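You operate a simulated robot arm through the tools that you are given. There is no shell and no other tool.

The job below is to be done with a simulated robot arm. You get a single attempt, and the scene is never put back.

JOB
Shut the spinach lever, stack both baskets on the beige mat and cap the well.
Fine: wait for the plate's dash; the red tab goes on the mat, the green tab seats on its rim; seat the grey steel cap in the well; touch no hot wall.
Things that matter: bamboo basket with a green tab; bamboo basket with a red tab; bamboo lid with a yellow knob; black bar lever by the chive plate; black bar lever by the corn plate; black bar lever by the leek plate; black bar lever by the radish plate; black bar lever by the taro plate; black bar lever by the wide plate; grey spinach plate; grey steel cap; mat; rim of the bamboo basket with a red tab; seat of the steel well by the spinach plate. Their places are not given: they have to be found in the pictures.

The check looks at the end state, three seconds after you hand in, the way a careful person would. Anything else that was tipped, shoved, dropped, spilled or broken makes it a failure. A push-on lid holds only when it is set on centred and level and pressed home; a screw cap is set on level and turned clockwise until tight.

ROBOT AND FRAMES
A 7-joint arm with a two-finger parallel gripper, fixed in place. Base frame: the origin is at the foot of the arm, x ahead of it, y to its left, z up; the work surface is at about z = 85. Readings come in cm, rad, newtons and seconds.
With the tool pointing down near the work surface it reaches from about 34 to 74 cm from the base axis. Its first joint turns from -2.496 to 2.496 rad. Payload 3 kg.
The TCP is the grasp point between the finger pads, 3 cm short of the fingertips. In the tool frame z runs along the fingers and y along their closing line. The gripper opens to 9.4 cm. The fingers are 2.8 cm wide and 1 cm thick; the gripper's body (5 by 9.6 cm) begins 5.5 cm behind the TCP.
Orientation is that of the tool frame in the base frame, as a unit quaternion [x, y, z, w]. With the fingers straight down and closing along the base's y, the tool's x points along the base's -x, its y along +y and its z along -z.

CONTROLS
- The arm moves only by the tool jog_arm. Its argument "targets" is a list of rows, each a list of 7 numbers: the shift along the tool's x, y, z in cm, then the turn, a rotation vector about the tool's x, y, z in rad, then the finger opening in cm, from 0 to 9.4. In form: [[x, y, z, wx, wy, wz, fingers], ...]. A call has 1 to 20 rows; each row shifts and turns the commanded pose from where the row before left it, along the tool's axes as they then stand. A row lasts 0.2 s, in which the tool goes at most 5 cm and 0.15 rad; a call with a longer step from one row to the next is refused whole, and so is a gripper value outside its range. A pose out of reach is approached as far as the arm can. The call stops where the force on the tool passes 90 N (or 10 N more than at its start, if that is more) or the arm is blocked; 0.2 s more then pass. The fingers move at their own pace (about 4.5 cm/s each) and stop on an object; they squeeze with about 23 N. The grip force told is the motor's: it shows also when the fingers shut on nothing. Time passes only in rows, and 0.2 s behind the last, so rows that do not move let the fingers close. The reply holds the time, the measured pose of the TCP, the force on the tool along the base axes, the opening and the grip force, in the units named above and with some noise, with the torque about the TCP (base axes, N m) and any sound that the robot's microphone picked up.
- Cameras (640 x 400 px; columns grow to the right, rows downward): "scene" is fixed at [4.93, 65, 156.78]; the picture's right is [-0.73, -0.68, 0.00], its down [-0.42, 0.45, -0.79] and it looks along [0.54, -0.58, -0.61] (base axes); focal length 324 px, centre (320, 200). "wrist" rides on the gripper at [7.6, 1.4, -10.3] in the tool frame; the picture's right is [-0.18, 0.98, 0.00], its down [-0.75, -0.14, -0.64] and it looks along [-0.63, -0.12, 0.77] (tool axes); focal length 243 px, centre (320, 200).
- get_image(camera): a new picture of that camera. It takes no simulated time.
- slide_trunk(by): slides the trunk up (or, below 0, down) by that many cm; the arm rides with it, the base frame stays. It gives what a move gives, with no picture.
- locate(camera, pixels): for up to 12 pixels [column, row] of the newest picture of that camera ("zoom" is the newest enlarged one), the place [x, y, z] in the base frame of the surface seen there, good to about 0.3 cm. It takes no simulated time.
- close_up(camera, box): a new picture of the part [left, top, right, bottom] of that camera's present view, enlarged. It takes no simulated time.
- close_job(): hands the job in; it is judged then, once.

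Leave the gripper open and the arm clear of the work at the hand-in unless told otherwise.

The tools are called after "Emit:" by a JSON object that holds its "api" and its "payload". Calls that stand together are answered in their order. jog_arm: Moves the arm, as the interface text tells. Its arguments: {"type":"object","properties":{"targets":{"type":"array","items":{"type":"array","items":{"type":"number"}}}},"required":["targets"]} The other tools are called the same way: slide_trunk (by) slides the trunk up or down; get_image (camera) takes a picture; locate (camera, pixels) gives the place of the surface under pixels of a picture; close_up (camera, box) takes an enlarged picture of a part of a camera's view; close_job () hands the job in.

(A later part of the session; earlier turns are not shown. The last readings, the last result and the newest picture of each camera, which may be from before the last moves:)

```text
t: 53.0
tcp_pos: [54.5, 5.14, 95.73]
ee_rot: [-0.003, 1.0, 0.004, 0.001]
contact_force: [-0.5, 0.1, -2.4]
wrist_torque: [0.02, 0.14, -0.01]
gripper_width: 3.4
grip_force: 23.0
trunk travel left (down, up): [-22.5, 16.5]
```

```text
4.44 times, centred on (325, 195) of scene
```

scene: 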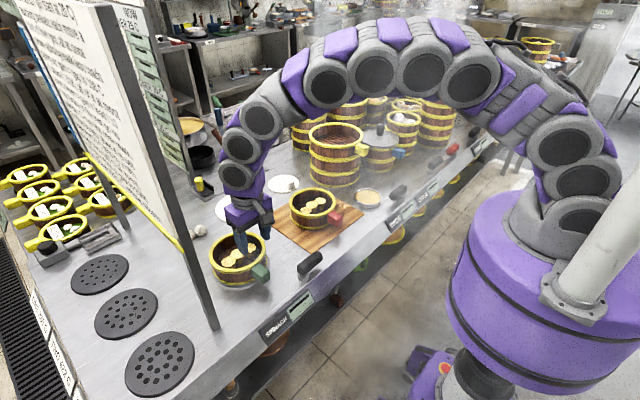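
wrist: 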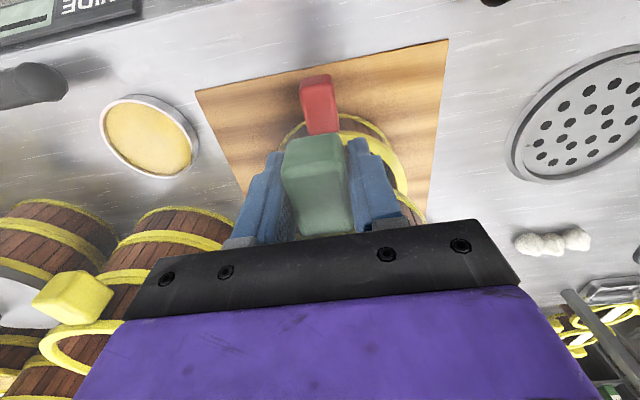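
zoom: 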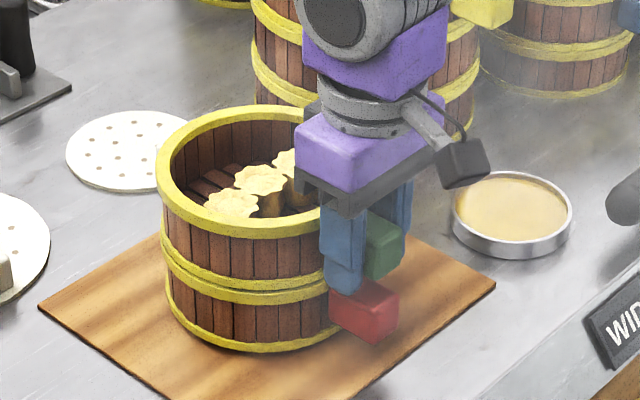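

Nearly seated, no contact force yet. I continue in 0.15 cm steps.

Emit:
{"api": "jog_arm", "payload": {"targets": [[0, 0, 0.15, 0, 0, 0, 0], [0, 0, 0.15, 0, 0, 0, 0], [0, 0, 0.15, 0, 0, 0, 0], [0, 0, 0, 0, 0, 0, 0]]}}

Emit:
{"api": "close_up", "payload": {"camera": "scene", "box": [275, 150, 375, 240]}}

```text
t: 54.0
tcp_pos: [54.48, 5.21, 95.51]
ee_rot: [-0.003, 1.0, 0.004, 0.003]
contact_force: [-1.6, 1.0, 17.7]
wrist_torque: [-0.16, -0.37, 0.02]
gripper_width: 3.41
grip_force: 22.9
trunk travel left (down, up): [-22.5, 16.5]
```

```text
4.44 times, centred on (325, 195) of scene
```

zoom: 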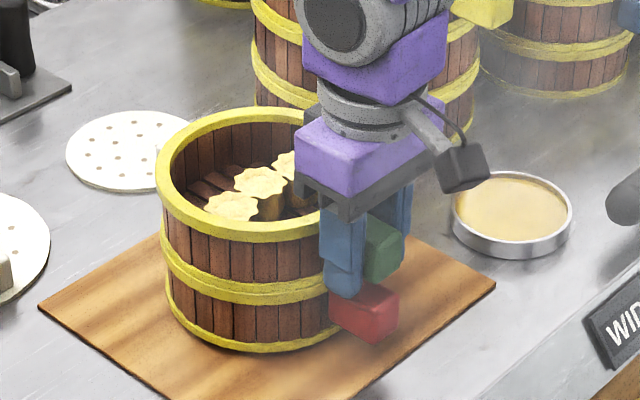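

Contact at 17.7 N. I relieve 0.1 cm, open the fingers, and check the seating before leaving.

Emit:
{"api": "jog_arm", "payload": {"targets": [[0, 0, -0.12, 0, 0, 0, 0], [0, 0, 0, 0, 0, 0, 3.8], [0, 0, 0, 0, 0, 0, 4.6], [0, 0, 0, 0, 0, 0, 5.5], [0, 0, 0, 0, 0, 0, 5.5]]}}

Emit:
{"api": "get_image", "payload": {"camera": "wrist"}}

Emit:
{"api": "close_up", "payload": {"camera": "scene", "box": [275, 150, 375, 240]}}

```text
t: 55.2
tcp_pos: [54.51, 5.22, 95.47]
ee_rot: [-0.003, 1.0, 0.003, 0.001]
contact_force: [0.4, -0.5, -0.3]
wrist_torque: [-0.02, 0.0, -0.03]
gripper_width: 5.52
grip_force: 0.1
trunk travel left (down, up): [-22.5, 16.5]
```

```text
taken
```

wrist: 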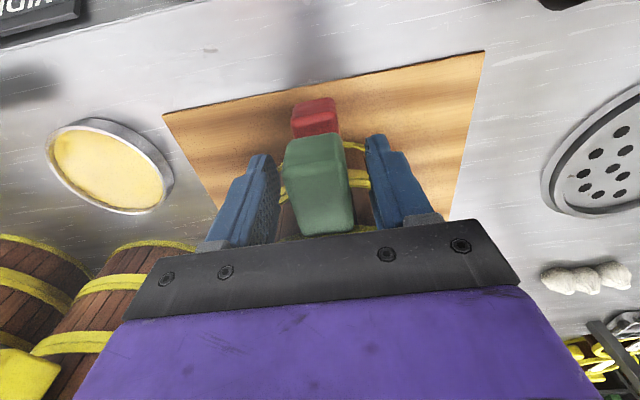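

```text
4.44 times, centred on (325, 195) of scene
```

zoom: 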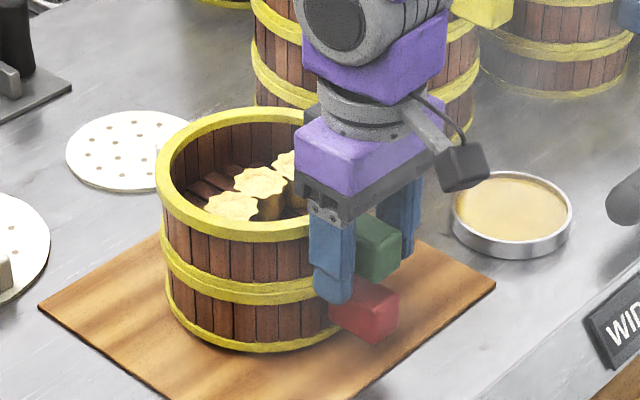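

Released and steady. I rise 14 cm clear and check the stack and the open well.

Emit:
{"api": "jog_arm", "payload": {"targets": [[0, 0, -1, 0, 0, 0, 5.5], [0, 0, -2, 0, 0, 0, 5.5], [0, 0, -3, 0, 0, 0, 5.5], [0, 0, -4, 0, 0, 0, 9.4], [0, 0, -4, 0, 0, 0, 9.4], [4, 0, -3, 0, 0, 0, 9.4], [4, 0, -2, 0, 0, 0, 9.4]]}}

Emit:
{"api": "get_image", "payload": {"camera": "wrist"}}

Emit:
{"api": "get_image", "payload": {"camera": "scene"}}

Emit:
{"api": "close_up", "payload": {"camera": "scene", "box": [275, 160, 375, 240]}}

Emit:
{"api": "close_up", "payload": {"camera": "scene", "box": [180, 200, 300, 310]}}

```text
t: 56.8
tcp_pos: [46.2, 4.97, 114.65]
ee_rot: [-0.003, 1.0, 0.003, 0.002]
contact_force: [0.6, 0.4, 0.6]
wrist_torque: [-0.05, -0.01, 0.03]
gripper_width: 9.41
grip_force: 0.1
trunk travel left (down, up): [-22.5, 16.5]
```

```text
taken
```

wrist: 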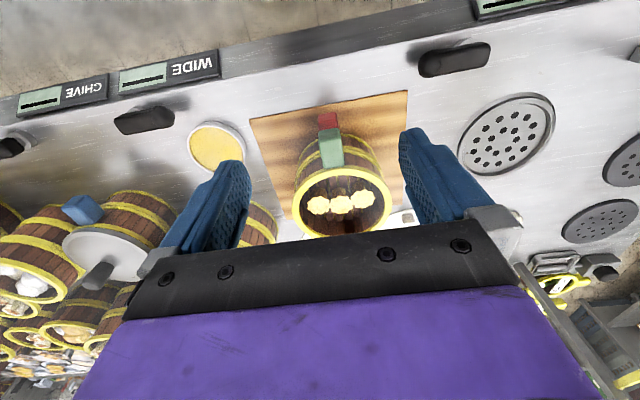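

```text
taken
```

scene: 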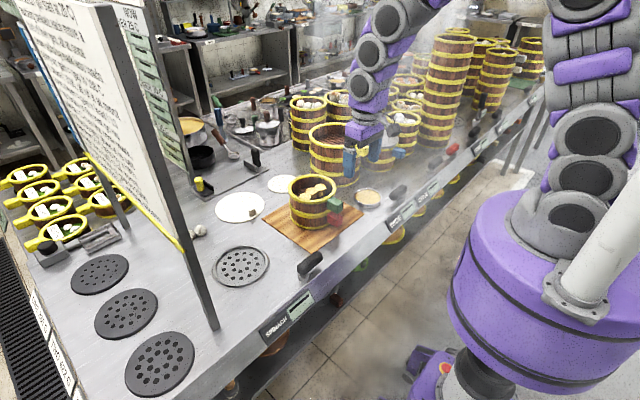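

```text
5.00 times, centred on (325, 200) of scene
```

zoom: 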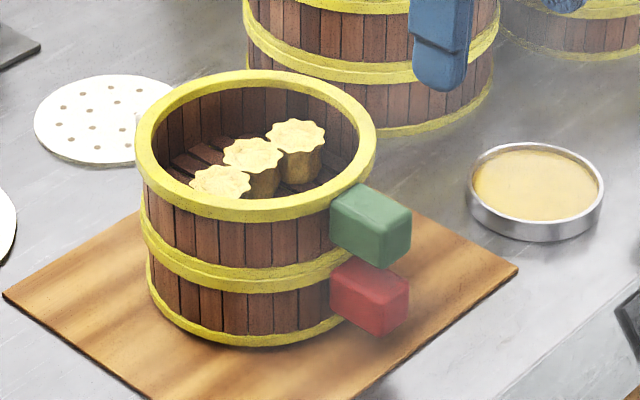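

```text
3.64 times, centred on (240, 255) of scene
```

zoom: 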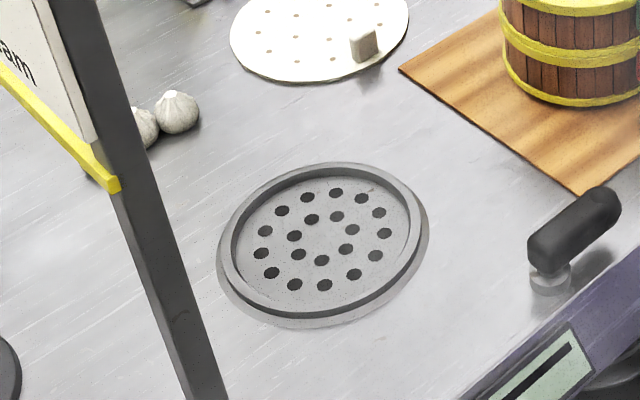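

The stack looks just like the original nesting. The open well shows its perforated seat and raised ring. Next the cap: I measure the well and move toward the grey cap to measure its knob.

Emit:
{"api": "locate", "payload": {"camera": "zoom", "pixels": [[228, 240], [330, 172], [412, 215], [315, 308], [240, 245], [325, 182], [404, 220], [320, 298], [322, 240], [260, 190], [395, 270], [220, 265]]}}

Emit:
{"api": "jog_arm", "payload": {"targets": [[0, -4.5, 0, 0, 0, 0, 9.4], [0, -4.5, 0, 0, 0, 0, 9.4], [0, -4.5, 0, 0, 0, 0, 9.4], [0, -4.5, 0, 0, 0, 0, 9.4], [0, -4.5, 0, 0, 0, 0, 9.4], [-2, -4.5, 0, 0, 0, 0, 9.4], [-2, -4.5, 0, 0, 0, 0, 9.4], [-2, -4.5, 0, 0, 0, 0, 9.4], [-2, -4.5, 0, 0, 0, 0, 9.4]]}}

Emit:
{"api": "get_image", "payload": {"camera": "wrist"}}

Emit:
{"api": "get_image", "payload": {"camera": "scene"}}

```text
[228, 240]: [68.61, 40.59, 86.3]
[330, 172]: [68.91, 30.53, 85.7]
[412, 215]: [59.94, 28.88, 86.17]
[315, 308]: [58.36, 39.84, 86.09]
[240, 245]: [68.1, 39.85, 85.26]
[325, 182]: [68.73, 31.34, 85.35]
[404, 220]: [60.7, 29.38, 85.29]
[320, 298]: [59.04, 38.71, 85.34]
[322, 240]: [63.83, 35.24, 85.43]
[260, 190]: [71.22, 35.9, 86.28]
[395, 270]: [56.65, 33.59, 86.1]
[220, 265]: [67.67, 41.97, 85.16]
```

```text
t: 58.8
tcp_pos: [54.7, -35.86, 114.39]
ee_rot: [-0.003, 1.0, 0.005, 0.002]
contact_force: [0.2, 0.8, 0.7]
wrist_torque: [-0.02, 0.03, 0.02]
gripper_width: 9.4
grip_force: 0.0
trunk travel left (down, up): [-22.5, 16.5]
```

```text
taken
```

wrist: 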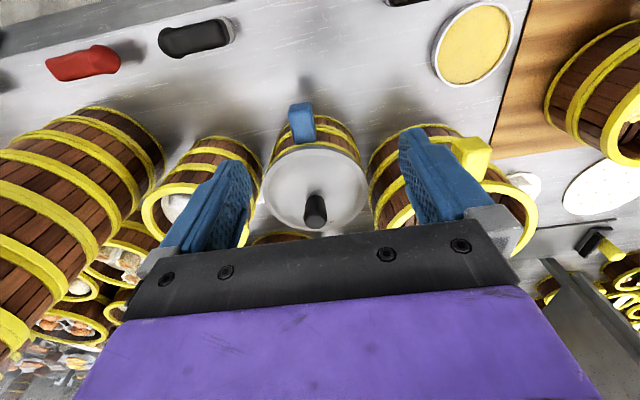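

```text
taken
```

scene: 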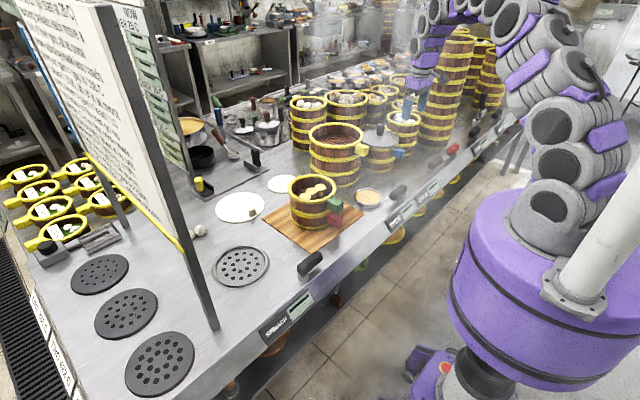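

The well centre is about (63.9,35.05), crest radius 7.35, seat z 85.35, ring top 86.2. Now I zoom on the cap at wrist (315,190) and locate its knob and edge.

Emit:
{"api": "close_up", "payload": {"camera": "wrist", "box": [250, 90, 380, 240]}}

Emit:
{"api": "locate", "payload": {"camera": "zoom", "pixels": [[322, 275], [300, 330], [345, 330], [320, 355], [320, 310], [190, 260], [455, 250], [320, 160], [250, 180], [420, 190], [230, 330], [410, 340]]}}

Emit:
{"api": "close_up", "payload": {"camera": "scene", "box": [355, 105, 415, 185]}}

Emit:
{"api": "locate", "payload": {"camera": "zoom", "pixels": [[240, 85], [260, 85], [280, 85], [262, 50], [262, 120], [165, 150], [365, 150], [250, 190], [255, 105], [200, 120], [320, 125], [200, 180]]}}

```text
2.67 times, centred on (315, 165) of wrist
```

zoom: 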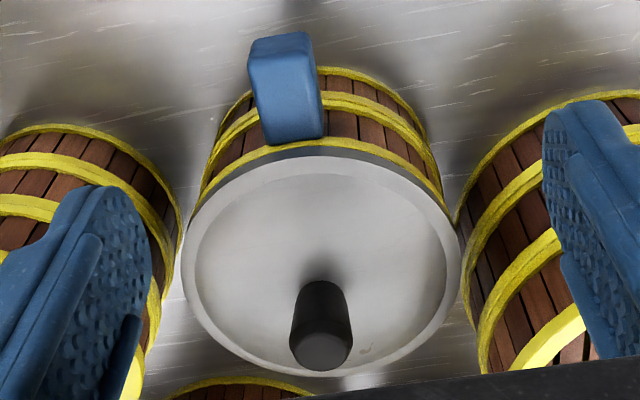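

```text
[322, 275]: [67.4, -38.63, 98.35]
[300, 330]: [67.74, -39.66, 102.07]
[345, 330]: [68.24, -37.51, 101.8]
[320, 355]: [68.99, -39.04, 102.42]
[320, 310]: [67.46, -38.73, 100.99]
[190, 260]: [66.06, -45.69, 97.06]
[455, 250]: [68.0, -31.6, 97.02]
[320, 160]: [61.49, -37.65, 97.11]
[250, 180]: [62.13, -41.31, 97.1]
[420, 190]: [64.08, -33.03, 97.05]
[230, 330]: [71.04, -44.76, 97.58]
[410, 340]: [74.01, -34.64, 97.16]
```

```text
5.00 times, centred on (385, 145) of scene
```

zoom: 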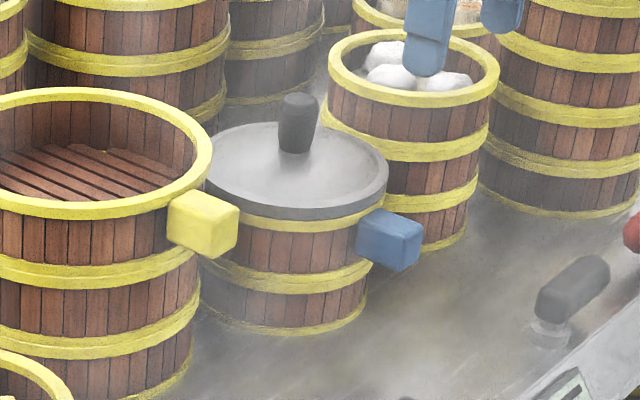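

```text
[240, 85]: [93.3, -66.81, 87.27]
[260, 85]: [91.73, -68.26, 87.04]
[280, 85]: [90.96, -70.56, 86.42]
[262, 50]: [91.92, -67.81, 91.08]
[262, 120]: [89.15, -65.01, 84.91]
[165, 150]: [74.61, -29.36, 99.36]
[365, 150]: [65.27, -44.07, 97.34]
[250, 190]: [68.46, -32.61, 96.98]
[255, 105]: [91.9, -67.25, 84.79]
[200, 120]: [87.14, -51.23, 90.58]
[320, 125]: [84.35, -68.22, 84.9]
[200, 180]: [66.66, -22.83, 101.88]
```

The cap centre is about (68.3,-38.6), top z 97.1, radius ~6.95; the knob is ~2.6 cm wide, from z 97.6 to 102.3. That is 78 cm from the base axis, so I test whether the arm can hover straight above it.

Emit:
{"api": "jog_arm", "payload": {"targets": [[-3.4, -0.7, 0, 0, 0, 0, 9.4], [-3.4, -0.7, 0, 0, 0, 0, 9.4], [-3.4, -0.7, 0, 0, 0, 0, 9.4], [-3.4, -0.7, 0, 0, 0, 0, 9.4]]}}

Emit:
{"api": "get_image", "payload": {"camera": "scene"}}

Emit:
{"api": "get_image", "payload": {"camera": "wrist"}}

```text
t: 59.8
tcp_pos: [64.81, -38.0, 114.27]
ee_rot: [-0.002, 1.0, 0.005, 0.003]
contact_force: [-1.5, -0.2, -0.1]
wrist_torque: [0.01, -0.03, 0.01]
gripper_width: 9.38
grip_force: 0.1
out of reach, approached as far as the arm can: row 4
trunk travel left (down, up): [-22.5, 16.5]
```

```text
taken
```

scene: 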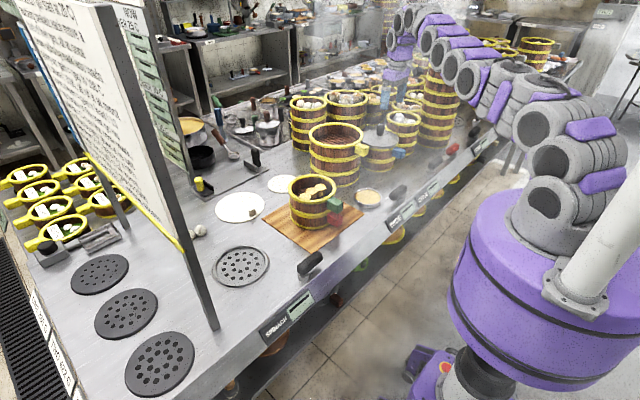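

```text
taken
```

wrist: 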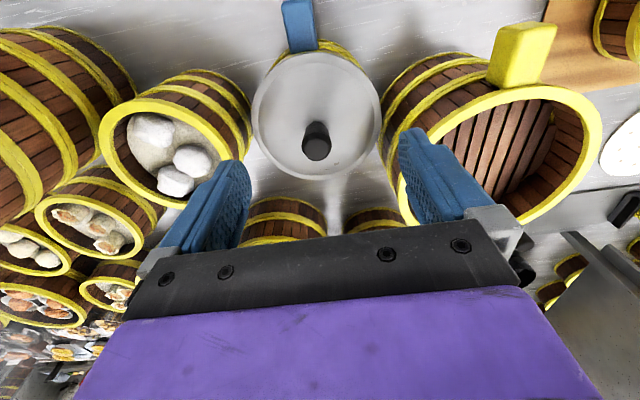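

Straight down the arm stops at about 75 cm radius. I'll need to tilt the tool outward. First I measure the knob again from this nearer view.

Emit:
{"api": "close_up", "payload": {"camera": "wrist", "box": [245, 40, 395, 190]}}

Emit:
{"api": "locate", "payload": {"camera": "zoom", "pixels": [[300, 250], [300, 285], [277, 290], [325, 290], [303, 305], [300, 270], [160, 200], [475, 190], [300, 60], [300, 370], [200, 320], [420, 310]]}}

```text
2.67 times, centred on (320, 115) of wrist
```

zoom: 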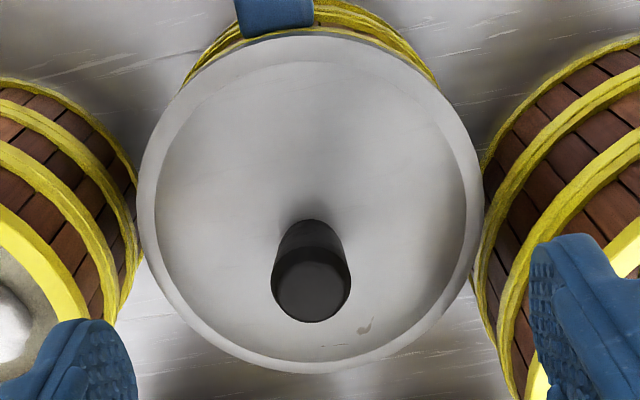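

```text
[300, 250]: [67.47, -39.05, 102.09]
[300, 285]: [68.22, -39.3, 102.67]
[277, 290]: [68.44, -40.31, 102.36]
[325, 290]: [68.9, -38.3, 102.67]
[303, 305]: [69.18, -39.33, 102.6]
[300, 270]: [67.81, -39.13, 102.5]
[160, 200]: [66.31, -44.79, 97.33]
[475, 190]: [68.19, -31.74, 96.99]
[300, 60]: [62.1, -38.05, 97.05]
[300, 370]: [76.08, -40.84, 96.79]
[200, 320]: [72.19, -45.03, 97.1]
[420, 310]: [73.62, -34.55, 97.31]
```

The knob is at about (68.7,-38.8), 79 cm away – beyond the stated reach, and no yellow-knob lid has been seen. Before using this lid I should look at unseen places (lower shelf, sides and behind the robot). I retreat to (40,-22) and turn outward.

Emit:
{"api": "jog_arm", "payload": {"targets": [[3.5, 2.2, -0.5, 0, 0, 0, 9.4], [4, 2.4, -0.5, 0, 0, 0, 9.4], [4, 2.4, -0.5, 0, 0, 0, 9.4], [4, 2.4, -0.5, 0, 0, 0.13, 9.4], [4, 2.4, -0.5, 0, 0, 0.13, 9.4], [3, 1.5, -0.5, 0, 0, 0.13, 9.4], [1, 1, -0.5, 0, 0, 0.13, 9.4]]}}

Emit:
{"api": "get_image", "payload": {"camera": "wrist"}}

Emit:
{"api": "get_image", "payload": {"camera": "scene"}}

```text
t: 61.4
tcp_pos: [42.14, -22.11, 117.55]
ee_rot: [0.256, 0.967, 0.004, 0.001]
contact_force: [-0.7, -0.1, 0.5]
wrist_torque: [0.03, -0.01, 0.0]
gripper_width: 9.4
grip_force: 0.1
trunk travel left (down, up): [-22.5, 16.5]
```

```text
taken
```

wrist: 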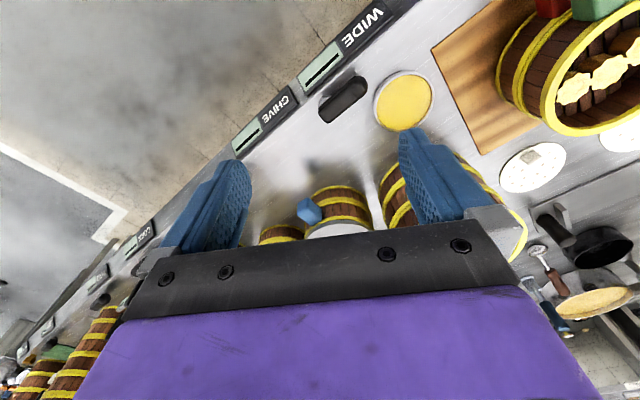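

```text
taken
```

scene: 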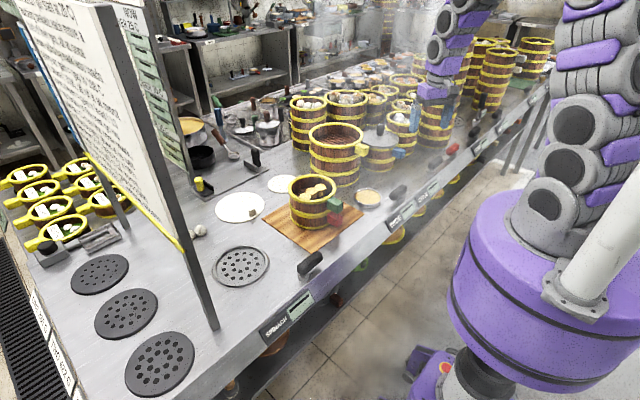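

The scene picture also shows a white pole at (600,240); I locate it and other far points before swinging.

Emit:
{"api": "locate", "payload": {"camera": "scene", "pixels": [[575, 300], [600, 240], [635, 180], [540, 250], [500, 300], [600, 90], [620, 20], [540, 50], [430, 370], [470, 360], [560, 60]]}}

Emit:
{"api": "locate", "payload": {"camera": "wrist", "pixels": [[60, 190], [20, 300], [20, 60], [150, 60], [15, 345], [60, 350], [100, 275], [140, 240]]}}

Emit:
{"api": "close_up", "payload": {"camera": "wrist", "box": [0, 120, 200, 400]}}

Emit:
{"api": "close_up", "payload": {"camera": "scene", "box": [400, 0, 640, 150]}}

```text
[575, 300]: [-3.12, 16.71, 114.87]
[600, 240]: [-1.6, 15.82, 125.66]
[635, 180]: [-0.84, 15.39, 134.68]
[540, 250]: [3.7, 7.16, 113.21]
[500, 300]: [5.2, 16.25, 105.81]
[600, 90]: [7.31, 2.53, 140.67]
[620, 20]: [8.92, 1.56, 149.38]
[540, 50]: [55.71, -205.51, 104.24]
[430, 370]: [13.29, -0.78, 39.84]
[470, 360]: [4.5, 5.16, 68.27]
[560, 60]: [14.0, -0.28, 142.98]
```

```text
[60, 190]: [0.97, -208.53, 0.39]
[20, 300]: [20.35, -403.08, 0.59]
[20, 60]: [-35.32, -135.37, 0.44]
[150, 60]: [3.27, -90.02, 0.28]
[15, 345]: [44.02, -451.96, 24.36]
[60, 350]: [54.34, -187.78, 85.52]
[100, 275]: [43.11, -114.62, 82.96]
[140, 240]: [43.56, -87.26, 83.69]
```

```text
1.43 times, centred on (100, 260) of wrist
```

zoom: 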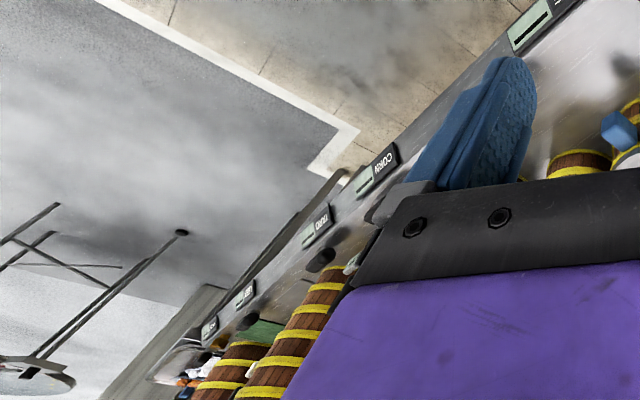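

```text
2.67 times, centred on (520, 75) of scene
```

zoom: 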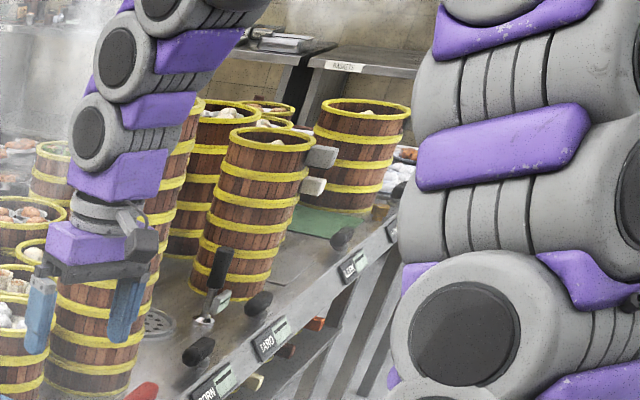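

The robot's right side is open floor. I swing the arm further round (about -1 rad) to look to the right and behind.

Emit:
{"api": "jog_arm", "payload": {"targets": [[0.24, -4.6, -0.3, 0, 0, 0.1, 9.4], [0.24, -4.6, -0.3, 0, 0, 0.1, 9.4], [0.24, -4.6, -0.3, 0, 0, 0.1, 9.4], [0.24, -4.6, -0.3, 0, 0, 0.1, 9.4], [0.24, -4.6, -0.3, 0, 0, 0.1, 9.4], [0.24, -4.6, -0.3, 0, 0, 0.1, 9.4], [0.24, -4.6, -0.3, 0, 0, 0.1, 9.4], [0.24, -4.6, -0.3, 0, 0, 0.1, 9.4], [0.24, -4.6, -0.3, 0, 0, 0.1, 9.4], [0.24, -4.6, -0.3, 0, 0, 0.1, 9.4], [0.24, -4.6, -0.3, 0, 0, 0.1, 9.4], [0.24, -4.6, -0.3, 0, 0, 0.1, 9.4]]}}

Emit:
{"api": "get_image", "payload": {"camera": "wrist"}}

```text
t: 64.0
tcp_pos: [-4.76, -44.98, 120.97]
ee_rot: [0.756, 0.654, 0.005, -0.001]
contact_force: [-0.1, 0.3, 1.3]
wrist_torque: [-0.01, -0.02, -0.03]
gripper_width: 9.4
grip_force: 0.0
trunk travel left (down, up): [-22.5, 16.5]
```

```text
taken
```

wrist: 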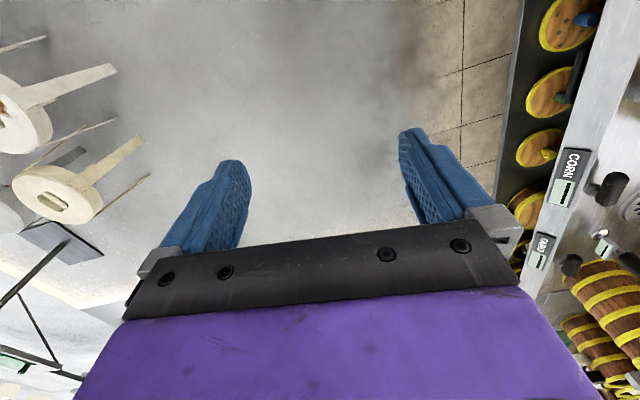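

Here on the lower shelf I see bamboo lids with coloured knobs, incl. a yellow one at (548,157). So the lids/caps are kept on the lower shelf. I zoom in.

Emit:
{"api": "close_up", "payload": {"camera": "wrist", "box": [490, 0, 640, 280]}}

Emit:
{"api": "locate", "payload": {"camera": "wrist", "pixels": [[570, 22], [585, 18], [550, 93], [562, 97], [538, 150], [548, 156], [525, 208], [520, 240], [512, 60], [520, 20], [560, 40]]}}

```text
1.43 times, centred on (565, 140) of wrist
```

zoom: 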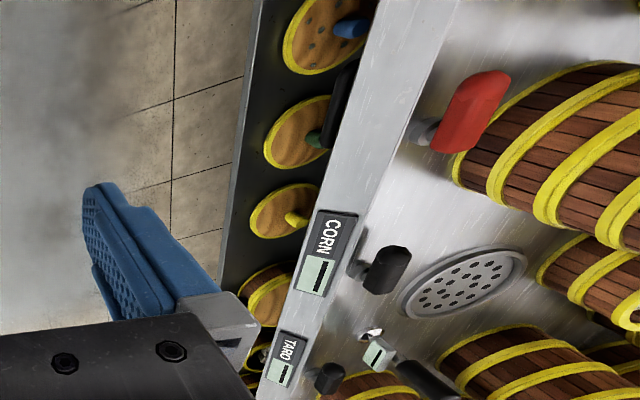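

```text
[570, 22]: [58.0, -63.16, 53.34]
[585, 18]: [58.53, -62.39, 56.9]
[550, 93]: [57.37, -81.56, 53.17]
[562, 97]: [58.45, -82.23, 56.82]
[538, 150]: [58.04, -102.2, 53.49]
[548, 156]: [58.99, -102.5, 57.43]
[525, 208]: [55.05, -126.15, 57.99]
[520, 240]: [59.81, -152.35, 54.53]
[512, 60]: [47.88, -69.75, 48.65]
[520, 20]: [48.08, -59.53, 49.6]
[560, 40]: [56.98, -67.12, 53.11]
```

The lids live on the lower shelf at x≈58, z≈53. In the scene picture a steel ring with a brown block lies on that shelf near (55,4,51) – maybe the grey steel cap. I swing back to look at it.

Emit:
{"api": "jog_arm", "payload": {"targets": [[0.24, 4.5, 0.3, 0, 0, -0.1, 9.4], [0.24, 4.5, 0.3, 0, 0, -0.1, 9.4], [0.24, 4.5, 0.3, 0, 0, -0.1, 9.4], [0.24, 4.5, 0.3, 0, 0, -0.1, 9.4], [0.24, 4.5, 0.3, 0, 0, -0.1, 9.4], [0.24, 4.5, 0.3, 0, 0, -0.1, 9.4], [0.24, 4.5, 0.3, 0, 0, -0.1, 9.4], [0.24, 4.5, 0.3, 0, 0, -0.1, 9.4], [0.24, 4.5, 0.3, 0, 0, -0.1, 9.4], [0.24, 4.5, 0.3, 0, 0, -0.1, 9.4], [0.24, 4.5, 0, 0, 0, -0.1, 9.4], [0.24, 4.5, 0, 0, 0, -0.1, 9.4]]}}

Emit:
{"api": "get_image", "payload": {"camera": "wrist"}}

```text
t: 66.6
tcp_pos: [41.45, -21.88, 118.28]
ee_rot: [0.254, 0.967, 0.004, 0.001]
contact_force: [0.8, 0.0, -0.1]
wrist_torque: [-0.02, 0.02, 0.01]
gripper_width: 9.4
grip_force: 0.2
trunk travel left (down, up): [-22.5, 16.5]
```

```text
taken
```

wrist: 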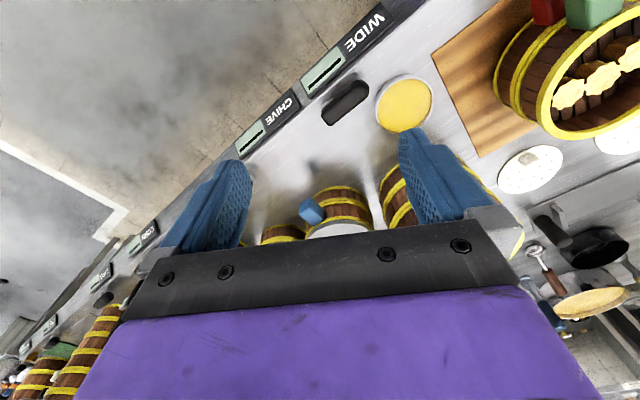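

I undo the yaw, then move to y≈8 close to the counter's front and tilt back to look under the counter.

Emit:
{"api": "jog_arm", "payload": {"targets": [[0, 0, 0, 0, 0, -0.13, 9.4], [0, 0, 0, 0, 0, -0.13, 9.4], [0, 0, 0, 0, 0, -0.13, 9.4], [0, 0, 0, 0, 0, -0.128, 9.4], [0, 4.5, 0, 0, 0, 0, 9.4], [0, 4.5, 0, 0, 0, 0, 9.4], [0, 4.5, 0, 0, 0, 0, 9.4], [0.3, 4.5, 1, 0, 0, 0, 9.4], [0.3, 4.5, 2, 0, 0, 0, 9.4], [0.3, 4.5, 3, 0, 0, 0, 9.4], [0.3, 4, 3, 0, 0, 0, 9.4], [0, 0, 4, 0, 0, 0, 9.4], [0, 0, 4, 0, 0, 0, 9.4]]}}

Emit:
{"api": "get_image", "payload": {"camera": "wrist"}}

```text
refused: row 10 steps farther than a row can; nothing moved
```

```text
taken
```

wrist: 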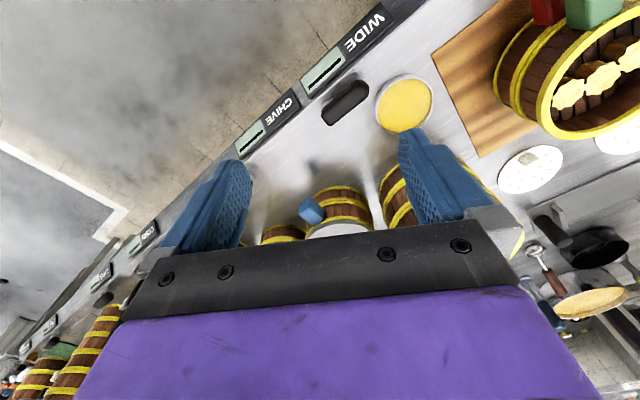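

A step was too long; I redo it with smaller steps.

Emit:
{"api": "jog_arm", "payload": {"targets": [[0, 0, 0, 0, 0, -0.13, 9.4], [0, 0, 0, 0, 0, -0.13, 9.4], [0, 0, 0, 0, 0, -0.13, 9.4], [0, 0, 0, 0, 0, -0.128, 9.4], [0, 4.5, 0, 0, 0, 0, 9.4], [0, 4.5, 0, 0, 0, 0, 9.4], [0, 4.5, 0, 0, 0, 0, 9.4], [0.3, 4.5, 0, 0, 0, 0, 9.4], [0.3, 4.5, 1, 0, 0, 0, 9.4], [0.3, 4.0, 2, 0, 0, 0, 9.4], [0.3, 4, 2, 0, 0, 0, 9.4], [0, 0, 4, 0, 0, 0, 9.4], [0, 0, 4, 0, 0, 0, 9.4]]}}

Emit:
{"api": "get_image", "payload": {"camera": "wrist"}}

```text
t: 69.4
tcp_pos: [40.22, 8.39, 105.41]
ee_rot: [-0.001, 1.0, 0.004, 0.001]
contact_force: [-0.2, -0.7, 0.3]
wrist_torque: [0.02, 0.04, 0.03]
gripper_width: 9.39
grip_force: 0.1
trunk travel left (down, up): [-22.5, 16.5]
```

```text
taken
```

wrist: 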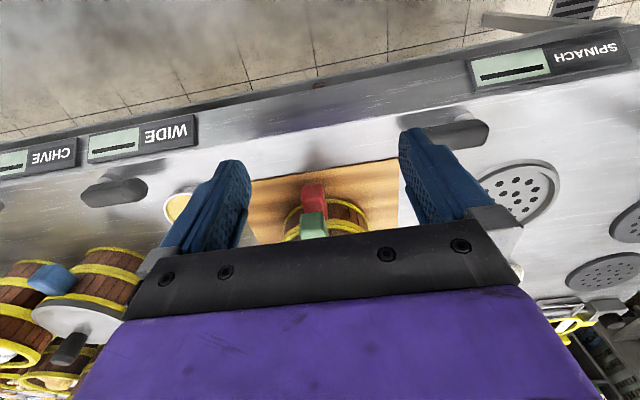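

I move closer to the robot (x≈36) and lower to z≈85, in front of the counter edge, to see beneath it.

Emit:
{"api": "jog_arm", "payload": {"targets": [[2, 0, 2, 0, 0, 0, 9.4], [2, 0, 2, 0, 0, 0, 9.4], [0, 0, 4, 0, 0, 0, 9.4], [0, 0, 4, 0, 0, 0, 9.4], [0, 0, 4, 0, 0, 0, 9.4], [0, 0, 4, 0, 0, 0, 9.4]]}}

Emit:
{"api": "get_image", "payload": {"camera": "wrist"}}

Emit:
{"api": "get_image", "payload": {"camera": "scene"}}

```text
t: 70.8
tcp_pos: [36.12, 8.73, 85.33]
ee_rot: [-0.002, 1.0, 0.003, 0.001]
contact_force: [-0.4, 0.5, 0.9]
wrist_torque: [0.0, 0.03, 0.0]
gripper_width: 9.41
grip_force: 0.0
trunk travel left (down, up): [-22.5, 16.5]
```

```text
taken
```

wrist: 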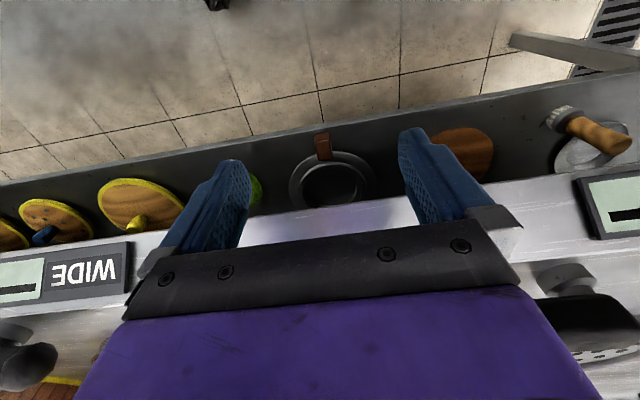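

```text
taken
```

scene: 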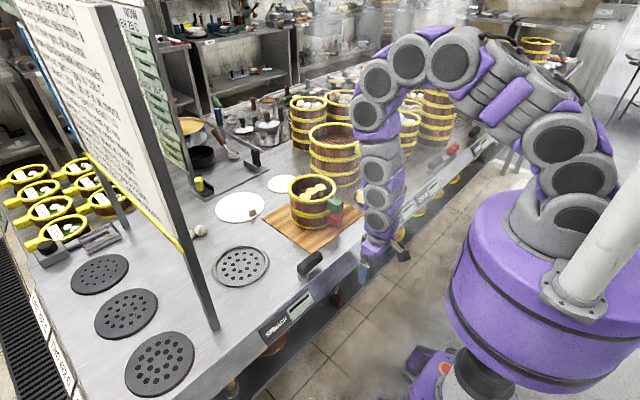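

Under the counter I see a dark ring with a brown tab (325,175), a bamboo lid with a yellow knob (135,212), and more. I zoom in.

Emit:
{"api": "close_up", "payload": {"camera": "wrist", "box": [260, 110, 400, 230]}}

Emit:
{"api": "locate", "payload": {"camera": "wrist", "pixels": [[323, 145], [333, 185], [300, 180], [360, 175], [315, 160], [330, 200], [135, 222], [130, 195], [255, 190], [465, 150], [250, 125], [320, 118]]}}

Emit:
{"api": "close_up", "payload": {"camera": "wrist", "box": [0, 150, 270, 280]}}

Emit:
{"api": "close_up", "payload": {"camera": "wrist", "box": [400, 80, 640, 240]}}

```text
3.33 times, centred on (330, 170) of wrist
```

zoom: 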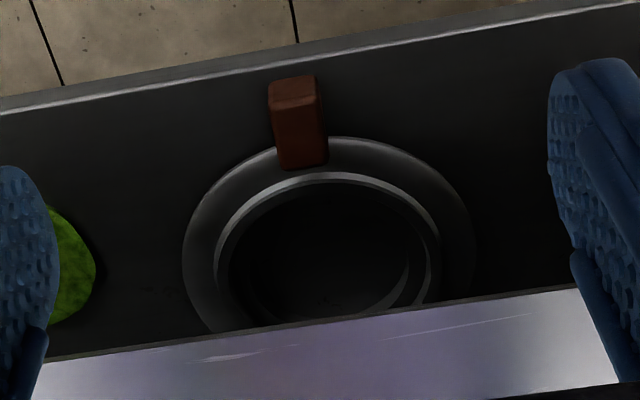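

```text
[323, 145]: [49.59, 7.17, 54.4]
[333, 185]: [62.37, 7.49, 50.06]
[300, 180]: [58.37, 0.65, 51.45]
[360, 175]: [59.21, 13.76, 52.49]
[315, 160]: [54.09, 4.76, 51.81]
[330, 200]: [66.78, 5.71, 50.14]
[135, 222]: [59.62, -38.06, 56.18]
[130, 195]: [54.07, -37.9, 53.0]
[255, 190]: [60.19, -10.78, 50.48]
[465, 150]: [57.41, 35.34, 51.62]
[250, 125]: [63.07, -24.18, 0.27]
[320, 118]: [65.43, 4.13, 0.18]
```

```text
2.37 times, centred on (135, 215) of wrist
```

zoom: 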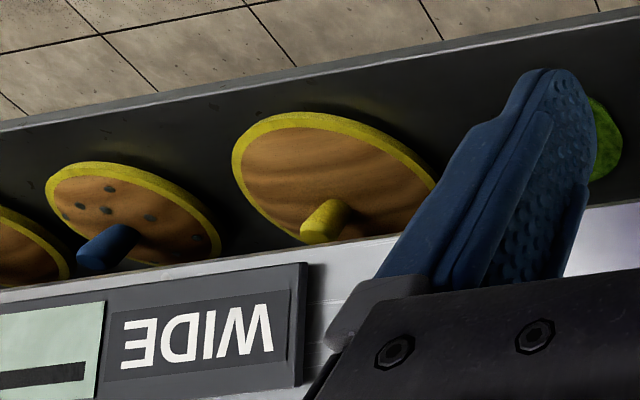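

```text
2.50 times, centred on (520, 160) of wrist
```

zoom: 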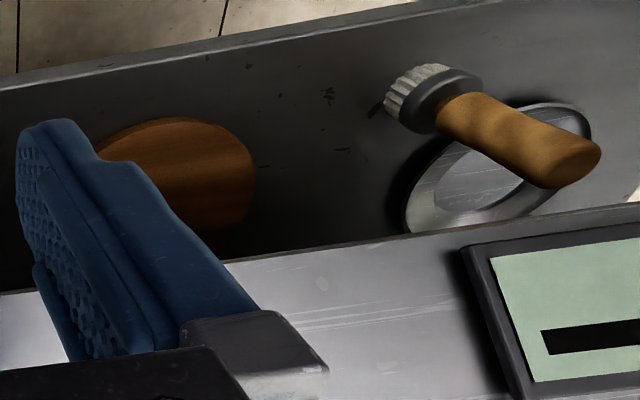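

On the lower shelf there are only bamboo lids with coloured knobs (yellow at (58,-38,53)), a ring with a brown tab and a brush – no grey cap. So the grey disc with the black knob parked on the blue-tab basket is the grey steel cap. I rise, go back there and tilt the tool about 0.4 rad forward to gain reach.

Emit:
{"api": "jog_arm", "payload": {"targets": [[0, 0, -4.3, 0, 0, 0, 9.4], [0, 0, -4.3, 0, 0, 0, 9.4], [0, 0, -4.3, 0, 0, 0, 9.4], [0, 0, -4.3, 0, 0, 0, 9.4], [0, 0, -4.3, 0, 0, 0, 9.4], [0, 0, -4.3, 0, 0, 0, 9.4], [0, 0, -4.3, 0, 0, 0, 9.4], [-1.75, -4.32, 0, 0, 0, 0, 9.4], [-1.75, -4.32, 0, 0, 0, 0, 9.4], [-1.75, -4.32, 0, 0, 0, 0, 9.4], [-1.75, -4.32, 0, 0, 0, 0, 9.4], [-1.75, -4.32, 0, 0, 0, 0, 9.4], [-1.75, -4.32, 0, 0, 0, 0, 9.4], [-1.75, -4.32, 0, 0, 0, 0, 9.4], [-1.75, -4.32, 0, 0, 0, 0, 9.4], [-1.75, -4.32, 0, 0, 0, 0, 9.4], [-1.75, -4.32, 0, 0, 0, 0, 9.4], [-1.75, -4.32, 0, 0, 0, 0, 9.4]]}}

Emit:
{"api": "jog_arm", "payload": {"targets": [[0, 0, 0, 0, -0.1, 0, 9.4], [0, 0, 0, 0, -0.1, 0, 9.4], [0, 0, 0, 0, -0.1, 0, 9.4], [0, 0, 0, 0, -0.1, 0, 9.4]]}}

Emit:
{"api": "get_image", "payload": {"camera": "wrist"}}

```text
t: 74.6
tcp_pos: [55.37, -39.5, 115.01]
ee_rot: [-0.001, 1.0, 0.005, 0.001]
contact_force: [-0.2, 0.7, -0.4]
wrist_torque: [0.0, -0.01, 0.01]
gripper_width: 9.4
grip_force: 0.1
trunk travel left (down, up): [-22.5, 16.5]
```

```text
t: 75.6
tcp_pos: [55.23, -39.36, 115.19]
ee_rot: [0.001, 0.979, 0.004, 0.201]
contact_force: [0.0, 0.1, -0.1]
wrist_torque: [-0.01, -0.01, -0.02]
gripper_width: 9.41
grip_force: 0.1
trunk travel left (down, up): [-22.5, 16.5]
```

```text
taken
```

wrist: 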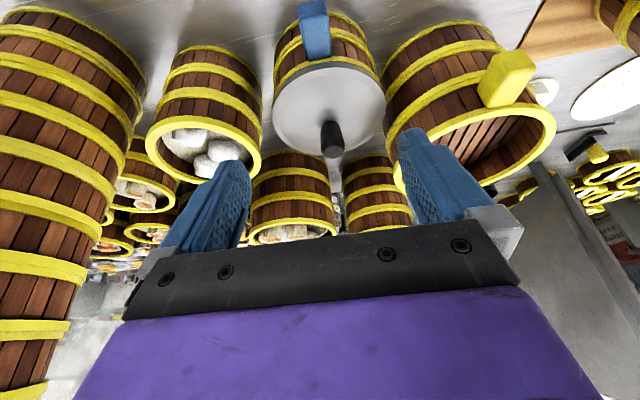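

Tilt is 0.405 rad. I now move 13.4 cm in +x at about z 114 to hover above the knob and see whether it is reachable.

Emit:
{"api": "jog_arm", "payload": {"targets": [[-2.98, 0.14, 1.55, 0, 0, 0, 9.4], [-2.98, 0.14, 1.55, 0, 0, 0, 9.4], [-2.98, 0.14, 1.55, 0, 0, 0, 9.4], [-2.98, 0.14, 1.55, 0, 0, 0, 9.4]]}}

Emit:
{"api": "get_image", "payload": {"camera": "wrist"}}

Emit:
{"api": "close_up", "payload": {"camera": "wrist", "box": [240, 60, 400, 220]}}

Emit:
{"api": "close_up", "payload": {"camera": "scene", "box": [320, 40, 460, 200]}}

```text
t: 76.6
tcp_pos: [68.83, -38.7, 113.89]
ee_rot: [-0.001, 0.98, 0.005, 0.199]
contact_force: [-0.2, -0.1, -0.3]
wrist_torque: [-0.03, 0.0, -0.02]
gripper_width: 9.41
grip_force: 0.1
trunk travel left (down, up): [-22.5, 16.5]
```

```text
taken
```

wrist: 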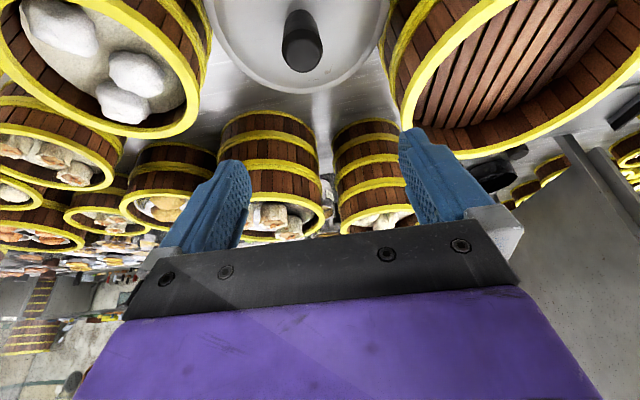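

```text
2.50 times, centred on (320, 140) of wrist
```

zoom: 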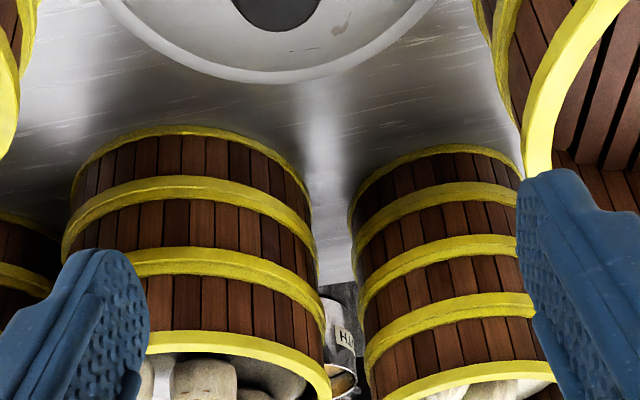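

```text
2.50 times, centred on (390, 120) of scene
```

zoom: 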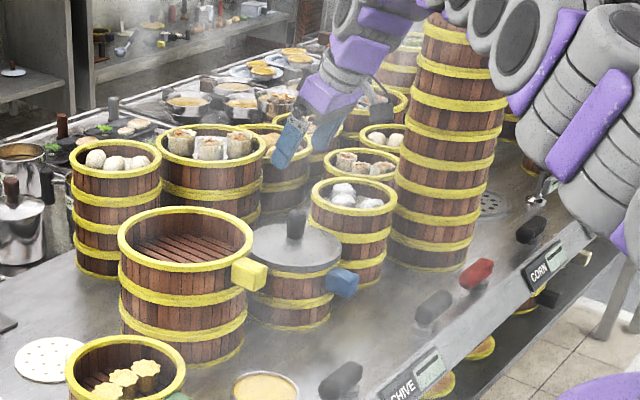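

Reachable. I locate the knob in this nearer view: knob top at wrist (302,45).

Emit:
{"api": "close_up", "payload": {"camera": "wrist", "box": [250, 0, 360, 100]}}

Emit:
{"api": "locate", "payload": {"camera": "zoom", "pixels": [[300, 220], [240, 210], [360, 210], [300, 190], [300, 260], [250, 100], [345, 100], [300, 60], [290, 130], [310, 240], [300, 330], [330, 130]]}}

Emit:
{"api": "close_up", "payload": {"camera": "scene", "box": [360, 110, 420, 180]}}

Emit:
{"api": "locate", "payload": {"camera": "zoom", "pixels": [[163, 120], [145, 120], [180, 120], [163, 90], [163, 150], [163, 105], [150, 145], [175, 145]]}}

```text
4.00 times, centred on (305, 50) of wrist
```

zoom: 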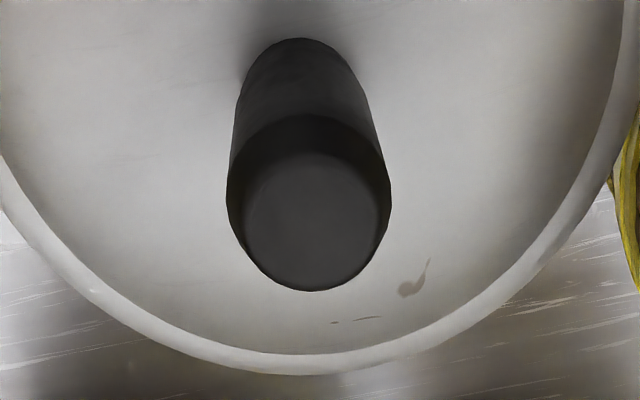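

```text
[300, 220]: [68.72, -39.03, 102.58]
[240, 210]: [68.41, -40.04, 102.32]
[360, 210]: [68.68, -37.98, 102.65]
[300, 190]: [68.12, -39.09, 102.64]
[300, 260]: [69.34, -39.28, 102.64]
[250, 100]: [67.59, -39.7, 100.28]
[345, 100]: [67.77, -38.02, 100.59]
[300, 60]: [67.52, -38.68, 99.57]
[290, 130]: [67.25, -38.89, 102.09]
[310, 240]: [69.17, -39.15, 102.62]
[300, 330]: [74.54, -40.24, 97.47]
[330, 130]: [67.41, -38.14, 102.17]
```

```text
5.71 times, centred on (390, 145) of scene
```

zoom: 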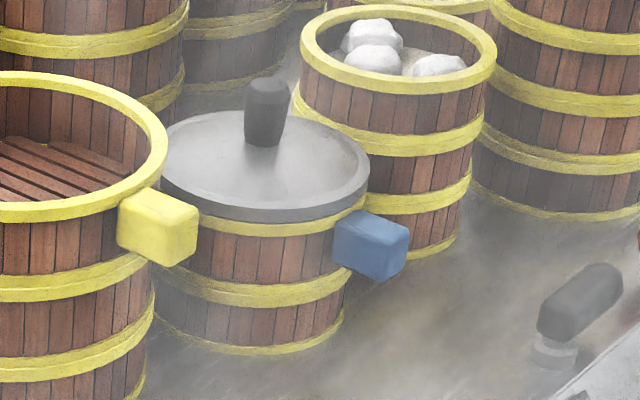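

```text
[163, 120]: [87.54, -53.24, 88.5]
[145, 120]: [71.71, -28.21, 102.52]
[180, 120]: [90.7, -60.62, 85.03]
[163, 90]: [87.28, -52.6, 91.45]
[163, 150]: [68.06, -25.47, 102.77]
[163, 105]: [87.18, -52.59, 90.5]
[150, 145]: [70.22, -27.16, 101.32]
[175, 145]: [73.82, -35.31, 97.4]
```

The knob centre is about (68.65,-38.95), top z 102.6. I descend vertically 9 cm (in tilted tool axes), with 6.5 cm opening, and look.

Emit:
{"api": "jog_arm", "payload": {"targets": [[0.59, -0.08, 1.379, 0, 0, 0, 6.5], [0.985, -0.07, 2.298, 0, 0, 0, 6.5], [0.985, 0, 2.298, 0, 0, 0, 6.5], [0.985, 0, 2.298, 0, 0, 0, 6.5]]}}

Emit:
{"api": "get_image", "payload": {"camera": "wrist"}}

Emit:
{"api": "close_up", "payload": {"camera": "scene", "box": [340, 80, 440, 180]}}

```text
t: 77.6
tcp_pos: [68.66, -38.63, 105.04]
ee_rot: [0.0, 0.98, 0.005, 0.2]
contact_force: [-1.1, 0.2, -0.4]
wrist_torque: [0.0, 0.0, -0.03]
gripper_width: 6.48
grip_force: 0.0
trunk travel left (down, up): [-22.5, 16.5]
```

```text
taken
```

wrist: 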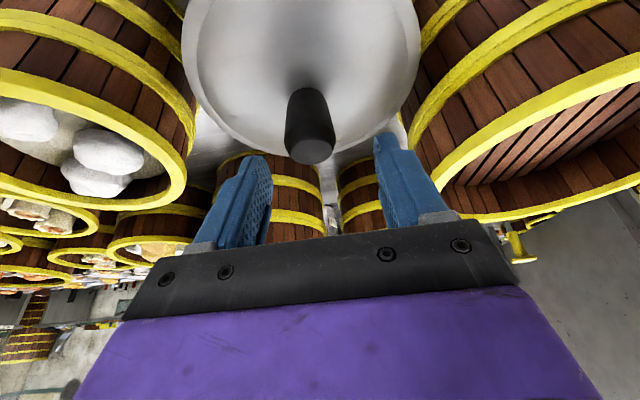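

```text
4.00 times, centred on (390, 130) of scene
```

zoom: 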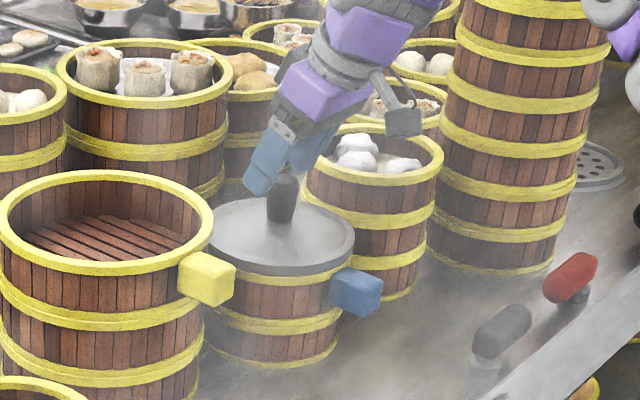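

The knob appears slightly left (-y) of the finger centre. I measure it again at this range.

Emit:
{"api": "close_up", "payload": {"camera": "wrist", "box": [230, 70, 400, 220]}}

Emit:
{"api": "locate", "payload": {"camera": "zoom", "pixels": [[300, 205], [250, 195], [345, 185], [300, 180], [300, 225], [262, 120], [330, 110], [295, 80], [100, 280], [510, 250]]}}

```text
2.67 times, centred on (315, 145) of wrist
```

zoom: 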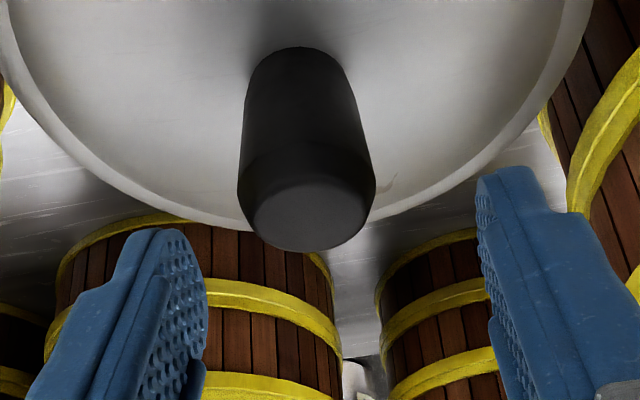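

```text
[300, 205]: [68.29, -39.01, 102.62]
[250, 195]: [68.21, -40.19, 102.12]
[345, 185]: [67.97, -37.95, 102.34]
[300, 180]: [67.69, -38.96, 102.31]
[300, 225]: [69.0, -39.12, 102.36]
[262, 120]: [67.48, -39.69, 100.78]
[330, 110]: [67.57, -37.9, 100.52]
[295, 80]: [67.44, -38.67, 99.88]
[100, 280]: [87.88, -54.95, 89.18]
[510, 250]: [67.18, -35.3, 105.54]
```

Knob centre y is about -38.87; the TCP is at about -38.55, so I shift -0.3 in y, then descend 3.2 cm to z 101.8.

Emit:
{"api": "jog_arm", "payload": {"targets": [[0, -0.3, 0, 0, 0, 0, 6.5], [0.426, 0, 0.993, 0, 0, 0, 6.5], [0.426, 0, 0.993, 0, 0, 0, 6.5], [0.426, 0, 0.993, 0, 0, 0, 6.5], [0, 0, 0, 0, 0, 0, 6.5]]}}

Emit:
{"api": "get_image", "payload": {"camera": "wrist"}}

Emit:
{"api": "close_up", "payload": {"camera": "scene", "box": [350, 90, 430, 170]}}

```text
t: 78.8
tcp_pos: [68.68, -39.04, 101.7]
ee_rot: [-0.001, 0.98, 0.005, 0.2]
contact_force: [-0.4, -0.4, 0.1]
wrist_torque: [0.01, 0.01, -0.01]
gripper_width: 6.49
grip_force: 0.0
trunk travel left (down, up): [-22.5, 16.5]
```

```text
taken
```

wrist: 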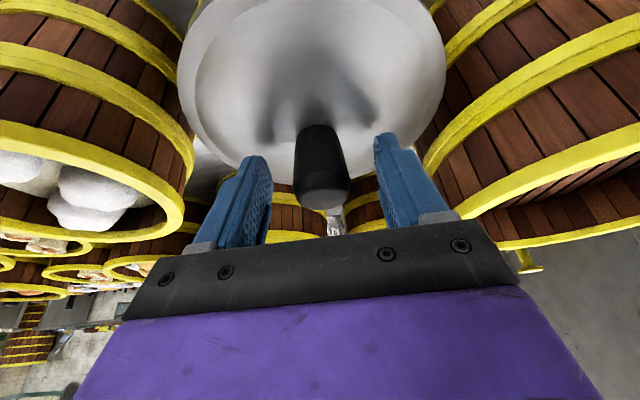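

```text
5.00 times, centred on (390, 130) of scene
```

zoom: 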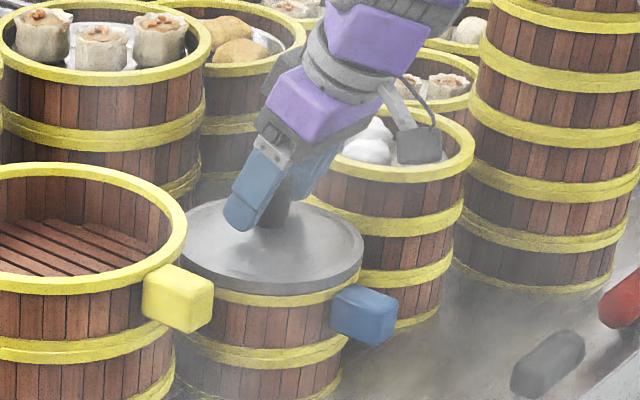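

The knob is centred between the fingers. I close.

Emit:
{"api": "jog_arm", "payload": {"targets": [[0, 0, 0, 0, 0, 0, 4.5], [0, 0, 0, 0, 0, 0, 3.5], [0, 0, 0, 0, 0, 0, 2.5], [0, 0, 0, 0, 0, 0, 0], [0, 0, 0, 0, 0, 0, 0]]}}

Emit:
{"api": "get_image", "payload": {"camera": "wrist"}}

```text
t: 80.0
tcp_pos: [68.64, -39.02, 101.76]
ee_rot: [0.0, 0.98, 0.004, 0.199]
contact_force: [-0.1, -0.1, 0.4]
wrist_torque: [-0.11, 0.05, -0.02]
gripper_width: 3.14
grip_force: 22.8
trunk travel left (down, up): [-22.5, 16.5]
```

```text
taken
```

wrist: 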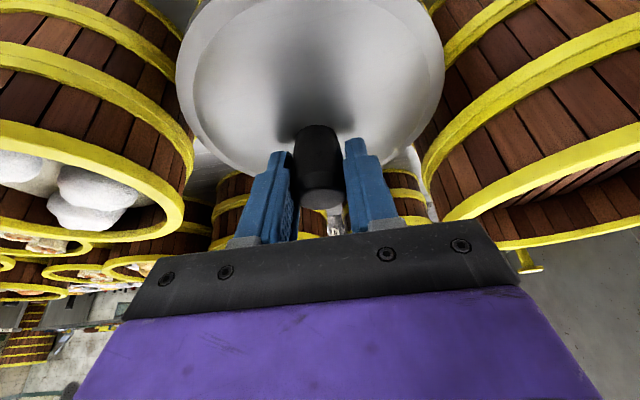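

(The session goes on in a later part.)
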